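You operate a simulated robot arm through the tools that you are given. There is no shell and no other tool. Be economical: measure what you need, move in short steps, check, and stop when the job is done.

You are at the controls of a simulated robot arm. One attempt, no reset.

TASK
Put the green collar nozzle three on top of the purple remnant spool.
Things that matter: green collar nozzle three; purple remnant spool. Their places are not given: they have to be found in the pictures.

It is judged by the outcome, as a careful person would: the job done as asked, and still so three seconds after it is handed in. It fails if anything else is knocked over, pushed out of place, dropped, spilled or broken.

THE ROBOT
A 7-joint arm with a two-finger parallel gripper, fixed in place. Base frame: the origin is at the foot of the arm, x ahead of it, y to its left, z up; the work surface is at about z = 860. Units: mm, degrees, N and s.
With the tool pointing down near the work surface it reaches from about 240 to 680 mm from the base axis. Its first joint turns from -66.0 to 66.0 degrees. Payload 2.4 kg.
Tool frame: the origin (TCP) lies between the finger pads and is the grasp point; the fingertips stand 30 mm ahead of it; z points along the fingers, y is the line along which they close. Largest opening 94 mm; finger width 28, thickness 10; the body of the gripper, 50 by 96 mm, starts 55 mm behind the TCP.
Orientation is that of the tool frame in the base frame, as [roll, pitch, yaw] about the fixed x, y, z axes, in that order (R = Rz(yaw) Ry(pitch) Rx(roll)). With the fingers straight down and closing along the base's y, the tool's x points along the base's -x, its y along +y and its z along -z.

THE INTERFACE
- The arm moves only by the tool step_arm. Its arguments are lists of equal length, an entry for each row: "offset": the shift along the tool's x, y, z in units of 40 mm (1.0 is 40 mm), a list of three; "turn": the turn, a rotation vector about the tool's x, y, z in units of 8 degrees (1.0 is 8 degrees), a list of three. In form: {"offset": [[tx, ty, tz], ...], "turn": [[wx, wy, wz], ...]}. A call has 1 to 8 rows; each row shifts and turns the commanded pose from where the row before left it, along the tool's axes as they then stand. "grip" is the opening, from 0 (shut) to 1 (fully open), set as the call begins (left out, the last holds). A call with a number of a shift or a turn outside -1 to 1 is refused whole. Rows are played at 5 a second. More than 50 mm and 8.6 degrees between two rows, or a gripper value outside its range, and nothing of the call is played. A pose out of reach is approached as far as the arm can. The call stops where the force on the tool passes 40 N (or 10 N more than at its start, if that is more) or the arm is blocked; 0.2 s more then pass. The fingers move at their own pace (about 153 mm/s each) and stop on an object; they squeeze with about 37 N. The grip force told is the motor's: it shows also when the fingers shut on nothing. Time passes only in rows, and 0.2 s behind the last, so rows that do not move let the fingers close. The reply holds the time, the measured pose of the TCP, the force on the tool along the base axes, the opening and the grip force, in the units named above and with some noise.
- Cameras (640 x 400 px; columns grow to the right, rows downward): "scene" is fixed at [43.7, 477.3, 1441.3]; the picture's right is [-0.69, -0.72, 0.00], its down [-0.42, 0.40, -0.81] and it looks along [0.59, -0.56, -0.58] (base axes); focal length 313 px, centre (320, 200). "wrist" rides on the gripper at [-37, 0, -58] in the tool frame; the picture's right is [0.00, -1.00, 0.00], its down [0.97, 0.00, -0.24] and it looks along [0.24, 0.00, 0.97] (tool axes); focal length 218 px, centre (320, 200).
- get_image(camera): a new picture of that camera. The clock stands still meanwhile.
- locate(camera, pixels): there is no depth. For up to 12 entries [column, row, z] of the newest picture of that camera ("zoom" is the newest enlarged one), the place [x, y] in the base frame at which the ray of that pixel passes the height z, good to about 2 mm. The clock stands still meanwhile.
- zoom(camera, box): a new picture of the part [left, top, right, bottom] of that camera's present view, enlarged. The clock stands still meanwhile.
- hand_in(): hands the job in; it is judged then, once.

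Keep the steps short. Do not move on a guess: measure, check each grasp and each placing, and mend mistakes. In all there are 60 turns and 26 pictures (those below and enlarged ones count). Leave the gripper open and the arm clear of the work at the hand-in unless told otherwise, and finish with a single line.

The tools are called by a JSON object that holds its "name" and its "arguments". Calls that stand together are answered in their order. step_arm: Moves the arm, as the interface text tells. Its arguments: {"type":"object","properties":{"offset":{"type":"array"},"turn":{"type":"array"},"grip":{"type":"number"}},"required":["offset","turn"]} The other tools are called the same way: get_image (camera) takes a picture; locate (camera, pixels) gives the place at which the rays of pixels pass given heights; zoom (camera, box) takes an enlarged picture of a part of a camera's view; hand_in () hands the job in.

At the start:

```text
t: 0.0
tool_pos: [349.4, 41.5, 1145.1]
orientation: [-180.0, 0.1, 180.0]
ft_force: [1.1, 0.3, 0.1]
grip_width: 94.2
grip_force: 0.0
```

scene: 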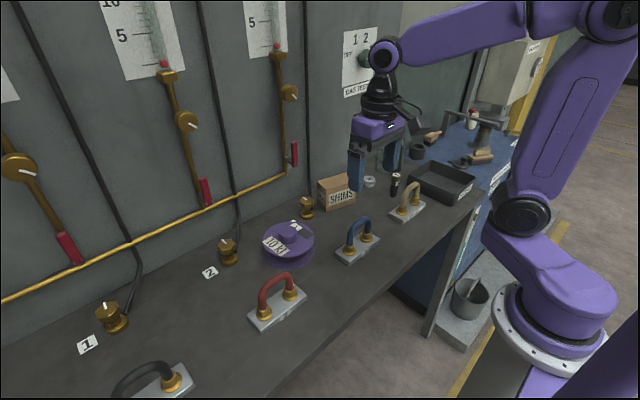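
wrist: 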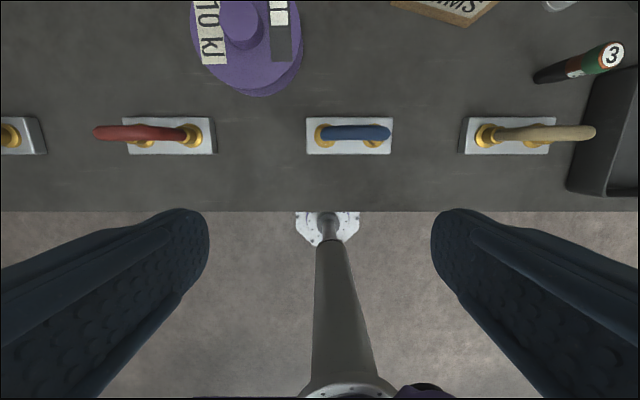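

I see a purple spool near scene (290,240) and a dark object with a green collar and a "3" near wrist (600,58). I'll enlarge both.

{"name": "zoom", "arguments": {"camera": "scene", "box": [340, 130, 500, 230]}}

{"name": "zoom", "arguments": {"camera": "scene", "box": [220, 180, 380, 280]}}

{"name": "zoom", "arguments": {"camera": "wrist", "box": [480, 0, 640, 100]}}

```text
4.00 times, centred on (420, 180) of scene
```

zoom: 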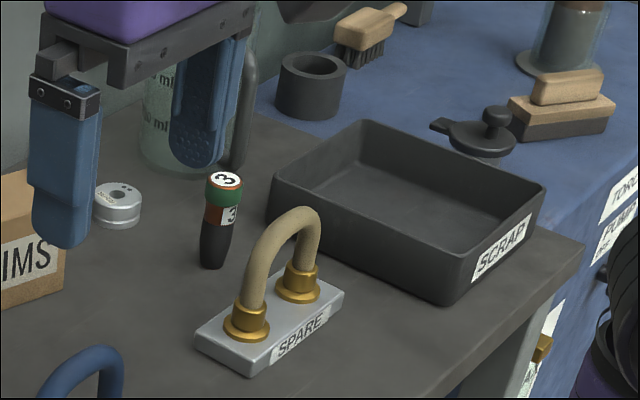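

```text
4.00 times, centred on (300, 230) of scene
```

zoom: 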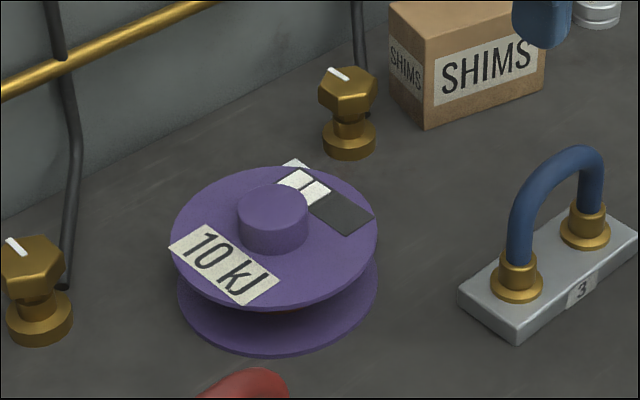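

```text
4.00 times, centred on (560, 50) of wrist
```

zoom: 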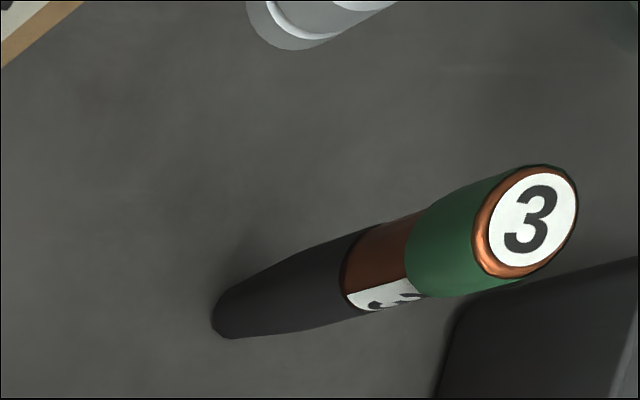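

The nozzle stands on its black narrow end, beside the SCRAP tray. The spool has a hub boss on top. Now I'll measure both from the two cameras at several heights.

{"name": "locate", "arguments": {"camera": "scene", "pixels": [[393, 195.5, 860], [396, 175, 920], [396, 175, 940], [396, 175, 960], [288, 230, 900], [288, 230, 920], [288, 230, 940], [279.5, 233, 920], [297, 233, 920], [289.5, 257, 860]]}}

{"name": "locate", "arguments": {"camera": "wrist", "pixels": [[538, 78, 860], [613.5, 55.5, 920], [613.5, 55.5, 940], [613.5, 55.5, 960], [241, 23, 900], [241, 23, 920], [241, 23, 940], [223, 23, 920], [261, 23, 920], [571, 71, 890], [571, 71, 910]]}}

```text
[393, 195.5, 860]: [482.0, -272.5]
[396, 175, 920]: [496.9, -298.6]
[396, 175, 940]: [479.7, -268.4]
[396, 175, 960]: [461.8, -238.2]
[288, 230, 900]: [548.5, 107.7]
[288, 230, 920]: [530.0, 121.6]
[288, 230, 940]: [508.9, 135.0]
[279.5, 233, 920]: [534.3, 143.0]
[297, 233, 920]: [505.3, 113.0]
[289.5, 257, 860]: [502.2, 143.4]
```

```text
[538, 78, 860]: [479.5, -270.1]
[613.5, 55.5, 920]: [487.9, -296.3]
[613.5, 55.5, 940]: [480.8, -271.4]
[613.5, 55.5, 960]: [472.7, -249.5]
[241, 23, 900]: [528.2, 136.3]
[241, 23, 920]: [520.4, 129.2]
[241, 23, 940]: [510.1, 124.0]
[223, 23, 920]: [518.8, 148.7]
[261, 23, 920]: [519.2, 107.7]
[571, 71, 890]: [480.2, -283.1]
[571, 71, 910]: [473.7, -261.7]
```

Both cameras agree: the nozzle is at about (480,-271), its top at z≈939. The spool hub is near (520,127), z≈920-925. Next I move high above the nozzle, with the gripper half open, and look down.

{"name": "step_arm", "arguments": {"offset": [[-0.41, -0.975, 0.2], [-0.41, -0.975, 0.2], [-0.41, -0.975, 0.2], [-0.41, -0.975, 0.2], [-0.41, -0.975, 0.2], [-0.41, -0.975, 0.2], [-0.41, -0.975, 0.2], [-0.41, -0.975, 0.2]], "turn": [[0, 0, 0], [0, 0, 0], [0, 0, 0], [0, 0, 0], [0, 0, 0], [0, 0, 0], [0, 0, 0], [0, 0, 0]], "grip": 0.6}}

{"name": "get_image", "arguments": {"camera": "wrist"}}

```text
t: 1.8
tool_pos: [480.7, -270.1, 1081.4]
orientation: [-179.9, 0.0, 180.0]
ft_force: [-1.1, 0.8, 0.1]
grip_width: 56.3
grip_force: 0.0
```

```text
20 pictures are left
```

wrist: 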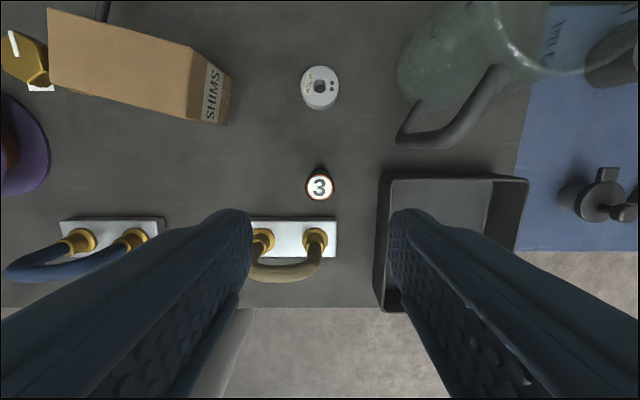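

The nozzle top is at (319,187), the tray's left rim is at column ~380, and the SPARE base edge is at row ~218. I'll measure the clearances.

{"name": "locate", "arguments": {"camera": "wrist", "pixels": [[319, 187, 939], [305, 187, 935], [334, 187, 935], [320, 168, 860], [379, 176, 900], [379, 176, 885], [316, 218, 870], [316, 232, 885], [308, 270, 920]]}}

{"name": "zoom", "arguments": {"camera": "wrist", "box": [240, 130, 400, 230]}}

```text
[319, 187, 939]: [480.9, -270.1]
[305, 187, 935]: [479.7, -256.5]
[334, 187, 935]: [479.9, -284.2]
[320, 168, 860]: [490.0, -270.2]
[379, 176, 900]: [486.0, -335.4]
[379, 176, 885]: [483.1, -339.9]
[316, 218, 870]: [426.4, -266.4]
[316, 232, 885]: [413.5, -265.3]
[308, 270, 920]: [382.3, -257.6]
```

```text
4.00 times, centred on (320, 180) of wrist
```

zoom: 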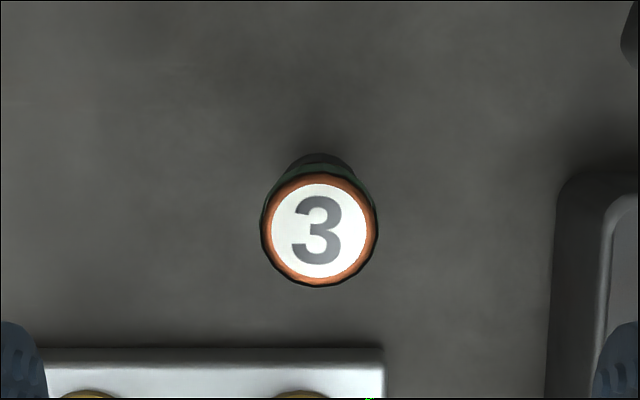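

The nozzle is 26 mm wide and centred under the TCP. The tray is 65 mm away and the fingers reach only 38 mm to the side, so it is clear. I'll descend to z≈914 with the fingers at 56 mm.

{"name": "step_arm", "arguments": {"offset": [[0, 0, 0.8], [0, 0, 0.8], [0, 0, 0.8], [0, 0, 0.8], [0, 0, 0.6], [0, 0, 0.38], [0, 0, 0]], "turn": [[0, 0, 0], [0, 0, 0], [0, 0, 0], [0, 0, 0], [0, 0, 0], [0, 0, 0], [0, 0, 0]]}}

{"name": "zoom", "arguments": {"camera": "scene", "box": [340, 130, 500, 230]}}

```text
t: 3.4
tool_pos: [479.9, -269.7, 914.3]
orientation: [179.9, 0.1, 180.0]
ft_force: [-0.2, -0.3, -0.2]
grip_width: 56.3
grip_force: 0.1
```

```text
4.00 times, centred on (420, 180) of scene
```

zoom: 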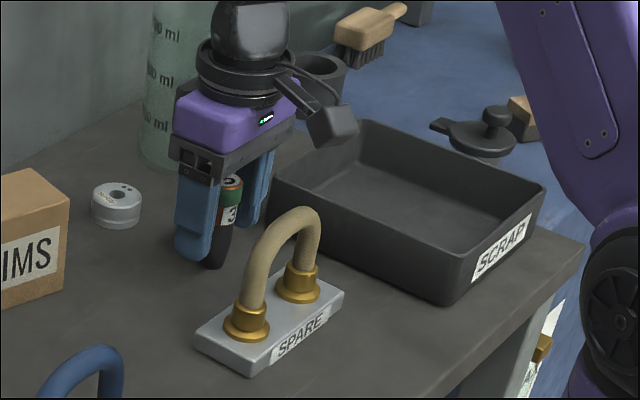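

The fingers straddle the nozzle. I'll close them without moving the arm.

{"name": "step_arm", "arguments": {"offset": [[0, 0, 0], [0, 0, 0], [0, 0, 0], [0, 0, 0]], "turn": [[0, 0, 0], [0, 0, 0], [0, 0, 0], [0, 0, 0]], "grip": 0}}

```text
t: 4.4
tool_pos: [479.0, -270.3, 914.1]
orientation: [-179.9, 0.1, 179.9]
ft_force: [0.8, 0.3, -0.7]
grip_width: 23.2
grip_force: 36.7
```

It is held at 23 mm width with 37 N. I'll lift it straight up and check.

{"name": "step_arm", "arguments": {"offset": [[0, 0, -0.3], [0, 0, -0.7], [0, 0, -0.9], [0, 0, -0.9], [0, 0, -0.9], [0, 0, -0.5]], "turn": [[0, 0, 0], [0, 0, 0], [0, 0, 0], [0, 0, 0], [0, 0, 0], [0, 0, 0]]}}

{"name": "zoom", "arguments": {"camera": "scene", "box": [320, 80, 480, 180]}}

```text
t: 5.8
tool_pos: [479.5, -269.8, 1082.5]
orientation: [-180.0, -0.1, -179.9]
ft_force: [0.1, 0.3, -1.0]
grip_width: 22.8
grip_force: 36.5
```

```text
4.00 times, centred on (400, 130) of scene
```

zoom: 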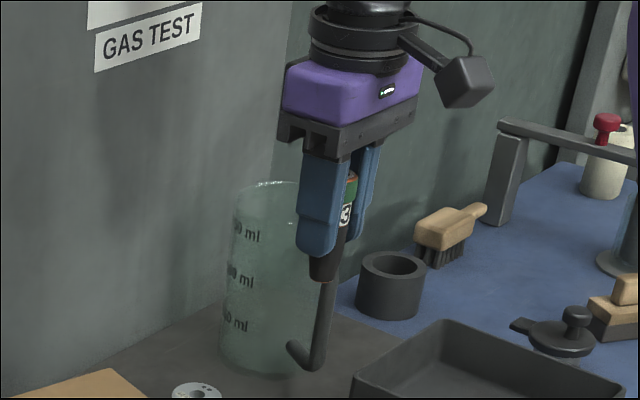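

The nozzle is held and hangs clear. I'll carry it at the same height toward the spool.

{"name": "step_arm", "arguments": {"offset": [[0, 0.5, 0], [0, 0.98, 0], [0, 0.98, 0], [0, 0.98, 0], [0, 0.98, 0], [0, 0.98, 0], [0, 0.98, 0], [0, 0.98, 0]], "turn": [[0, 0, 0], [0, 0, 0], [0, 0, 0], [0, 0, 0], [0, 0, 0], [0, 0, 0], [0, 0, 0], [0, 0, 0]]}}

{"name": "step_arm", "arguments": {"offset": [[0, 0.9, 0], [0, 0.9, 0], [0, 0.6, 0], [0, 0.2, 0], [0, 0, 0]], "turn": [[0, 0, 0], [0, 0, 0], [0, 0, 0], [0, 0, 0], [0, 0, 0]]}}

{"name": "get_image", "arguments": {"camera": "wrist"}}

{"name": "zoom", "arguments": {"camera": "scene", "box": [200, 130, 400, 255]}}

```text
t: 7.6
tool_pos: [481.4, 23.9, 1082.1]
orientation: [-180.0, 0.0, -179.9]
ft_force: [-0.3, 0.3, -1.2]
grip_width: 23.0
grip_force: 37.6
```

```text
t: 8.8
tool_pos: [479.5, 127.8, 1081.4]
orientation: [-180.0, 0.0, -180.0]
ft_force: [0.1, -0.4, -1.5]
grip_width: 22.6
grip_force: 37.0
```

```text
16 pictures are left
```

wrist: 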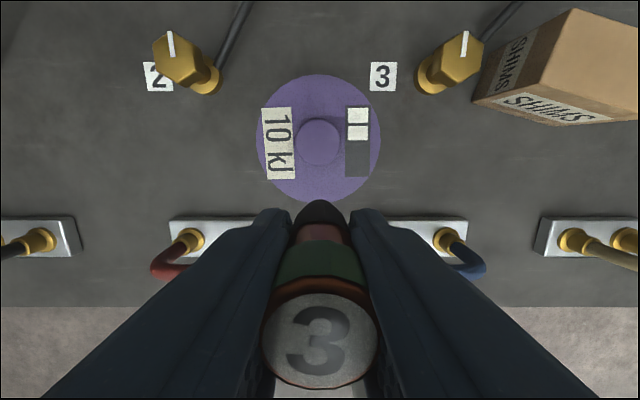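

```text
3.20 times, centred on (300, 192) of scene
```

zoom: 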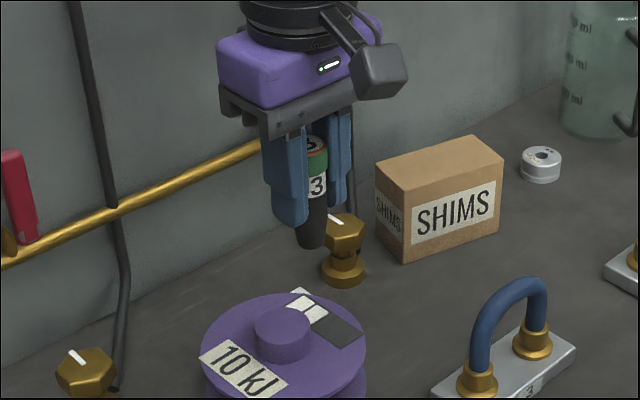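

The hub is at wrist (319,142). In the first scene zoom its top centre was at (288.2,231.7). I'll cross the two rays to get the hub's height and place.

{"name": "locate", "arguments": {"camera": "wrist", "pixels": [[319, 142, 900], [319, 142, 930], [297, 142, 925], [341, 142, 925], [319, 117, 925], [319, 167, 925], [319.5, 213, 1030], [318, 138, 900]]}}

{"name": "locate", "arguments": {"camera": "scene", "pixels": [[288.2, 231.7, 915], [288.2, 231.7, 920], [288.2, 231.7, 925], [288.2, 231.7, 930], [289, 241.5, 900], [289, 241.5, 905], [289, 241.5, 910], [296, 206.5, 1028]]}}

{"name": "zoom", "arguments": {"camera": "wrist", "box": [240, 70, 400, 220]}}

```text
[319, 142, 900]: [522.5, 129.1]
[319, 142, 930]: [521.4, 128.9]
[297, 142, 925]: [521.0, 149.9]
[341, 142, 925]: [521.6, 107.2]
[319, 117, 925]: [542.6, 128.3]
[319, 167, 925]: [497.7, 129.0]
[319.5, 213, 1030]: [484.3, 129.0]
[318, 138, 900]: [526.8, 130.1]
```

```text
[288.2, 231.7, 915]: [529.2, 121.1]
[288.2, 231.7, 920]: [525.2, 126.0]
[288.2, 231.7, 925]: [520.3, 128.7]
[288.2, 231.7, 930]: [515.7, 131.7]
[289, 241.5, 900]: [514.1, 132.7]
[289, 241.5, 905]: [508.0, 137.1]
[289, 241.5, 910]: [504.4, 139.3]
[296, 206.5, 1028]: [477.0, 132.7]
```

```text
2.67 times, centred on (320, 145) of wrist
```

zoom: 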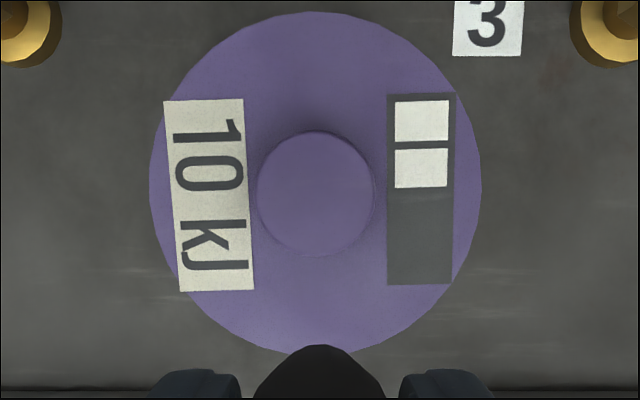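

Hub top: centre ≈ (521,130), z ≈ 924, diameter about 43 mm. The nozzle hangs upright. The touching height of the TCP should be about 978. I'll move over the hub, go down to about 1000 and check.

{"name": "step_arm", "arguments": {"offset": [[-0.5, 0.03, 0], [-0.52, 0.02, 0], [0, 0, 0], [0, 0, 0.7], [0, 0, 0.7], [0, 0, 0.6], [0, 0, 0]], "turn": [[0, 0, 0], [0, 0, 0], [0, 0, 0], [0, 0, 0], [0, 0, 0], [0, 0, 0], [0, 0, 0]]}}

{"name": "zoom", "arguments": {"camera": "scene", "box": [208, 155, 368, 255]}}

{"name": "get_image", "arguments": {"camera": "wrist"}}

```text
t: 10.4
tool_pos: [521.1, 131.3, 1001.0]
orientation: [180.0, 0.0, 180.0]
ft_force: [0.4, 0.3, -1.7]
grip_width: 22.8
grip_force: 37.0
```

```text
4.00 times, centred on (288, 205) of scene
```

zoom: 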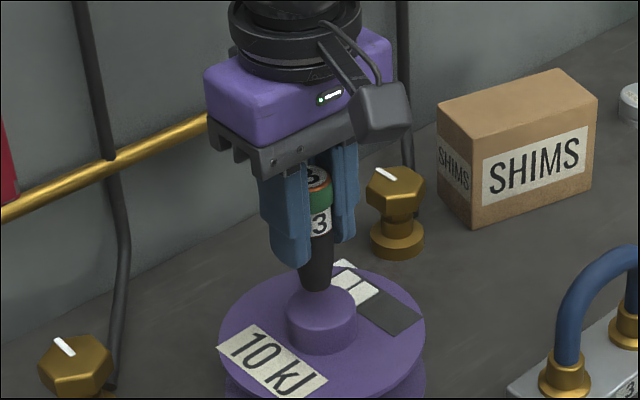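

```text
12 pictures are left
```

wrist: 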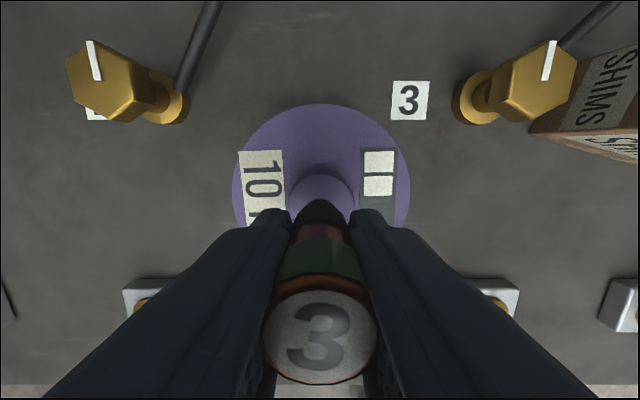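

It is lined up with the hub. I'll go down to about 981 and then in 1 mm steps, reading the force.

{"name": "step_arm", "arguments": {"offset": [[0, 0, 0.25], [0, 0, 0.2], [0, 0, 0.05], [0, 0, 0.025], [0, 0, 0]], "turn": [[0, 0, 0], [0, 0, 0], [0, 0, 0], [0, 0, 0], [0, 0, 0]]}}

{"name": "step_arm", "arguments": {"offset": [[0, 0, 0.025], [0, 0, 0]], "turn": [[0, 0, 0], [0, 0, 0]]}}

```text
t: 11.6
tool_pos: [521.8, 131.2, 981.7]
orientation: [180.0, 0.4, 180.0]
ft_force: [-0.5, 0.9, 30.7]
grip_width: 22.8
grip_force: 37.4
```

```text
t: 12.2
tool_pos: [521.9, 131.4, 981.0]
orientation: [179.8, 0.4, 180.0]
ft_force: [2.7, 2.9, 30.1]
grip_width: 22.5
grip_force: 36.9
```

There is already contact: 30 N upward at z≈981.5. I'll back off 2 mm to ease the press, then look.

{"name": "step_arm", "arguments": {"offset": [[0, 0, -0.025], [0, 0, -0.02], [0, 0, 0]], "turn": [[0, 0, 0], [0, 0, 0], [0, 0, 0]]}}

{"name": "zoom", "arguments": {"camera": "scene", "box": [238, 180, 338, 255]}}

```text
t: 13.0
tool_pos: [519.8, 130.3, 981.5]
orientation: [-180.0, -0.1, -179.9]
ft_force: [4.5, 1.3, 12.1]
grip_width: 22.4
grip_force: 36.8
```

```text
5.33 times, centred on (288, 218) of scene
```

zoom: 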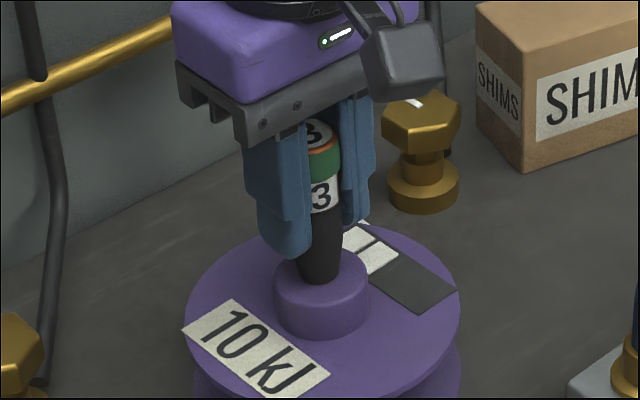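

It stands on the hub, centred, with about 12 N left. I'll ease up another 0.6 mm before releasing and also check for tilt with the wrist camera.

{"name": "step_arm", "arguments": {"offset": [[0, 0, -0.015], [0, 0, 0]], "turn": [[0, 0, 0], [0, 0, 0]]}}

{"name": "get_image", "arguments": {"camera": "wrist"}}

```text
t: 13.6
tool_pos: [520.0, 129.4, 981.6]
orientation: [-179.9, -0.3, -180.0]
ft_force: [1.2, -0.2, 2.7]
grip_width: 22.2
grip_force: 37.0
```

```text
10 pictures are left
```

wrist: 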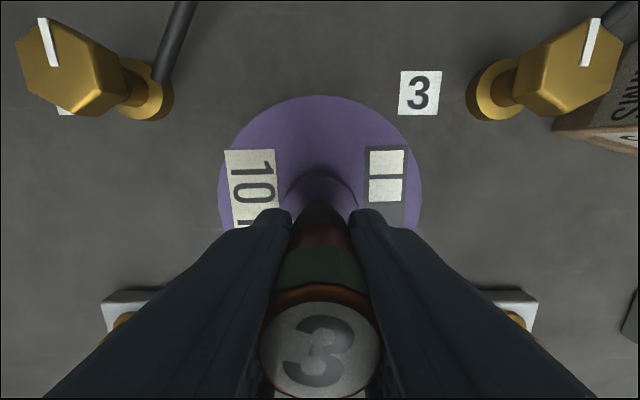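

The force is nearly zero. The tip looks moved a little relative to before, so I'll enlarge closely to judge any tilt before releasing.

{"name": "zoom", "arguments": {"camera": "scene", "box": [264, 195, 312, 243]}}

```text
8.33 times, centred on (288, 219) of scene
```

zoom: 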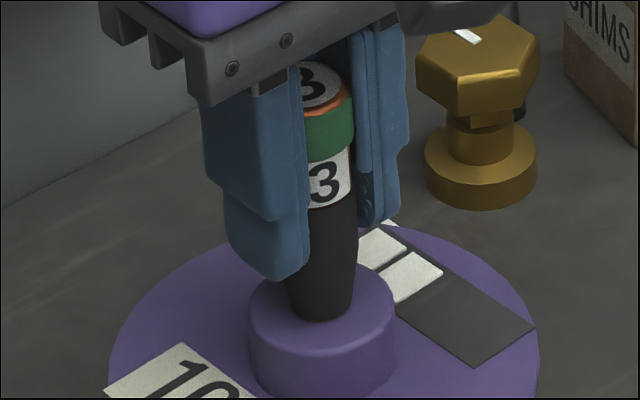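

The base is about 18 mm wide and sits mid-hub. Base centre (320,310) to collar (309,130) matches the expected vertical within a degree or so, so it is safe to let go. I'll open to 56 mm without moving.

{"name": "step_arm", "arguments": {"offset": [[0, 0, 0], [0, 0, 0], [0, 0, 0], [0, 0, 0]], "turn": [[0, 0, 0], [0, 0, 0], [0, 0, 0], [0, 0, 0]], "grip": 0.6}}

{"name": "zoom", "arguments": {"camera": "scene", "box": [248, 180, 328, 240]}}

```text
t: 14.6
tool_pos: [521.1, 130.1, 982.0]
orientation: [180.0, 0.0, 179.9]
ft_force: [-0.3, 0.5, 1.0]
grip_width: 56.5
grip_force: 0.0
```

```text
6.67 times, centred on (288, 210) of scene
```

zoom: 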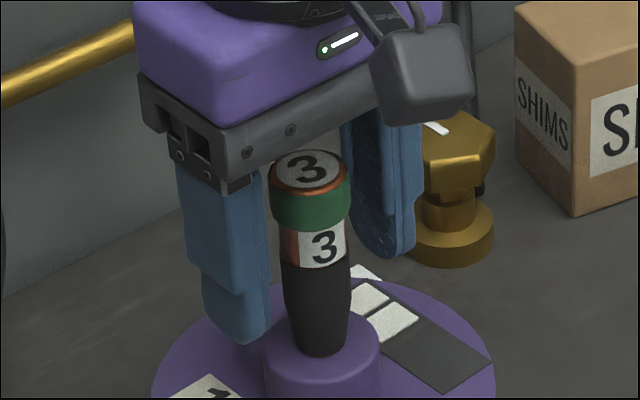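

The nozzle stands upright and free. I'll lift straight up about 130 mm, then back away toward the base, and check.

{"name": "step_arm", "arguments": {"offset": [[0, 0, -0.3], [0, 0, -0.7], [0, 0, -0.9], [0, 0, -0.9], [0, 0, -0.6], [0.8, -0.6, 0], [0.9, -0.7, 0], [0.9, -0.7, 0]], "turn": [[0, 0, 0], [0, 0, 0], [0, 0, 0], [0, 0, 0], [0, 0, 0], [0, 0, 0], [0, 0, 0], [0, 0, 0]]}}

{"name": "step_arm", "arguments": {"offset": [[0, 0, 0], [0, 0, 0], [0, 0, 0], [0, 0, 0], [0, 0, 0], [0, 0, 0]], "turn": [[0, 0, 0], [0, 0, 0], [0, 0, 0], [0, 0, 0], [0, 0, 0], [0, 0, 0]], "grip": 1}}

{"name": "get_image", "arguments": {"camera": "scene"}}

```text
t: 16.4
tool_pos: [416.1, 51.4, 1118.4]
orientation: [-179.9, 0.0, 180.0]
ft_force: [-0.2, -0.6, 0.2]
grip_width: 56.5
grip_force: 0.0
```

```text
t: 17.8
tool_pos: [417.1, 49.9, 1118.5]
orientation: [-179.8, -0.1, -180.0]
ft_force: [0.1, 0.4, 0.7]
grip_width: 93.9
grip_force: 0.0
```

```text
7 pictures are left
```

scene: 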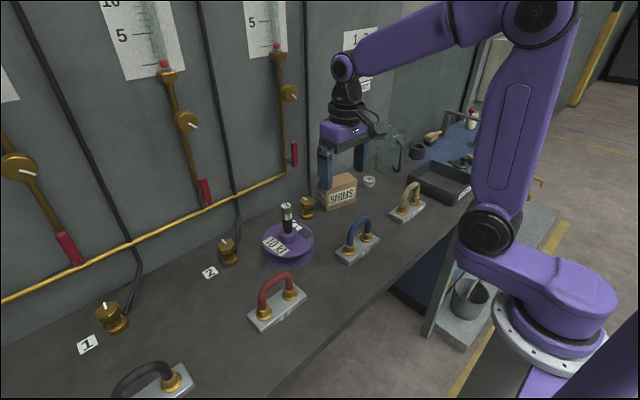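

The nozzle stands on the spool hub, nothing else has moved, the gripper is open and the arm is clear. I'm handing in.

{"name": "hand_in", "arguments": {}}

```text
The job is handed in.
```

The green collar nozzle three is standing upright on the hub of the purple remnant spool, nothing else looked moved in the final picture, and the job is handed in.
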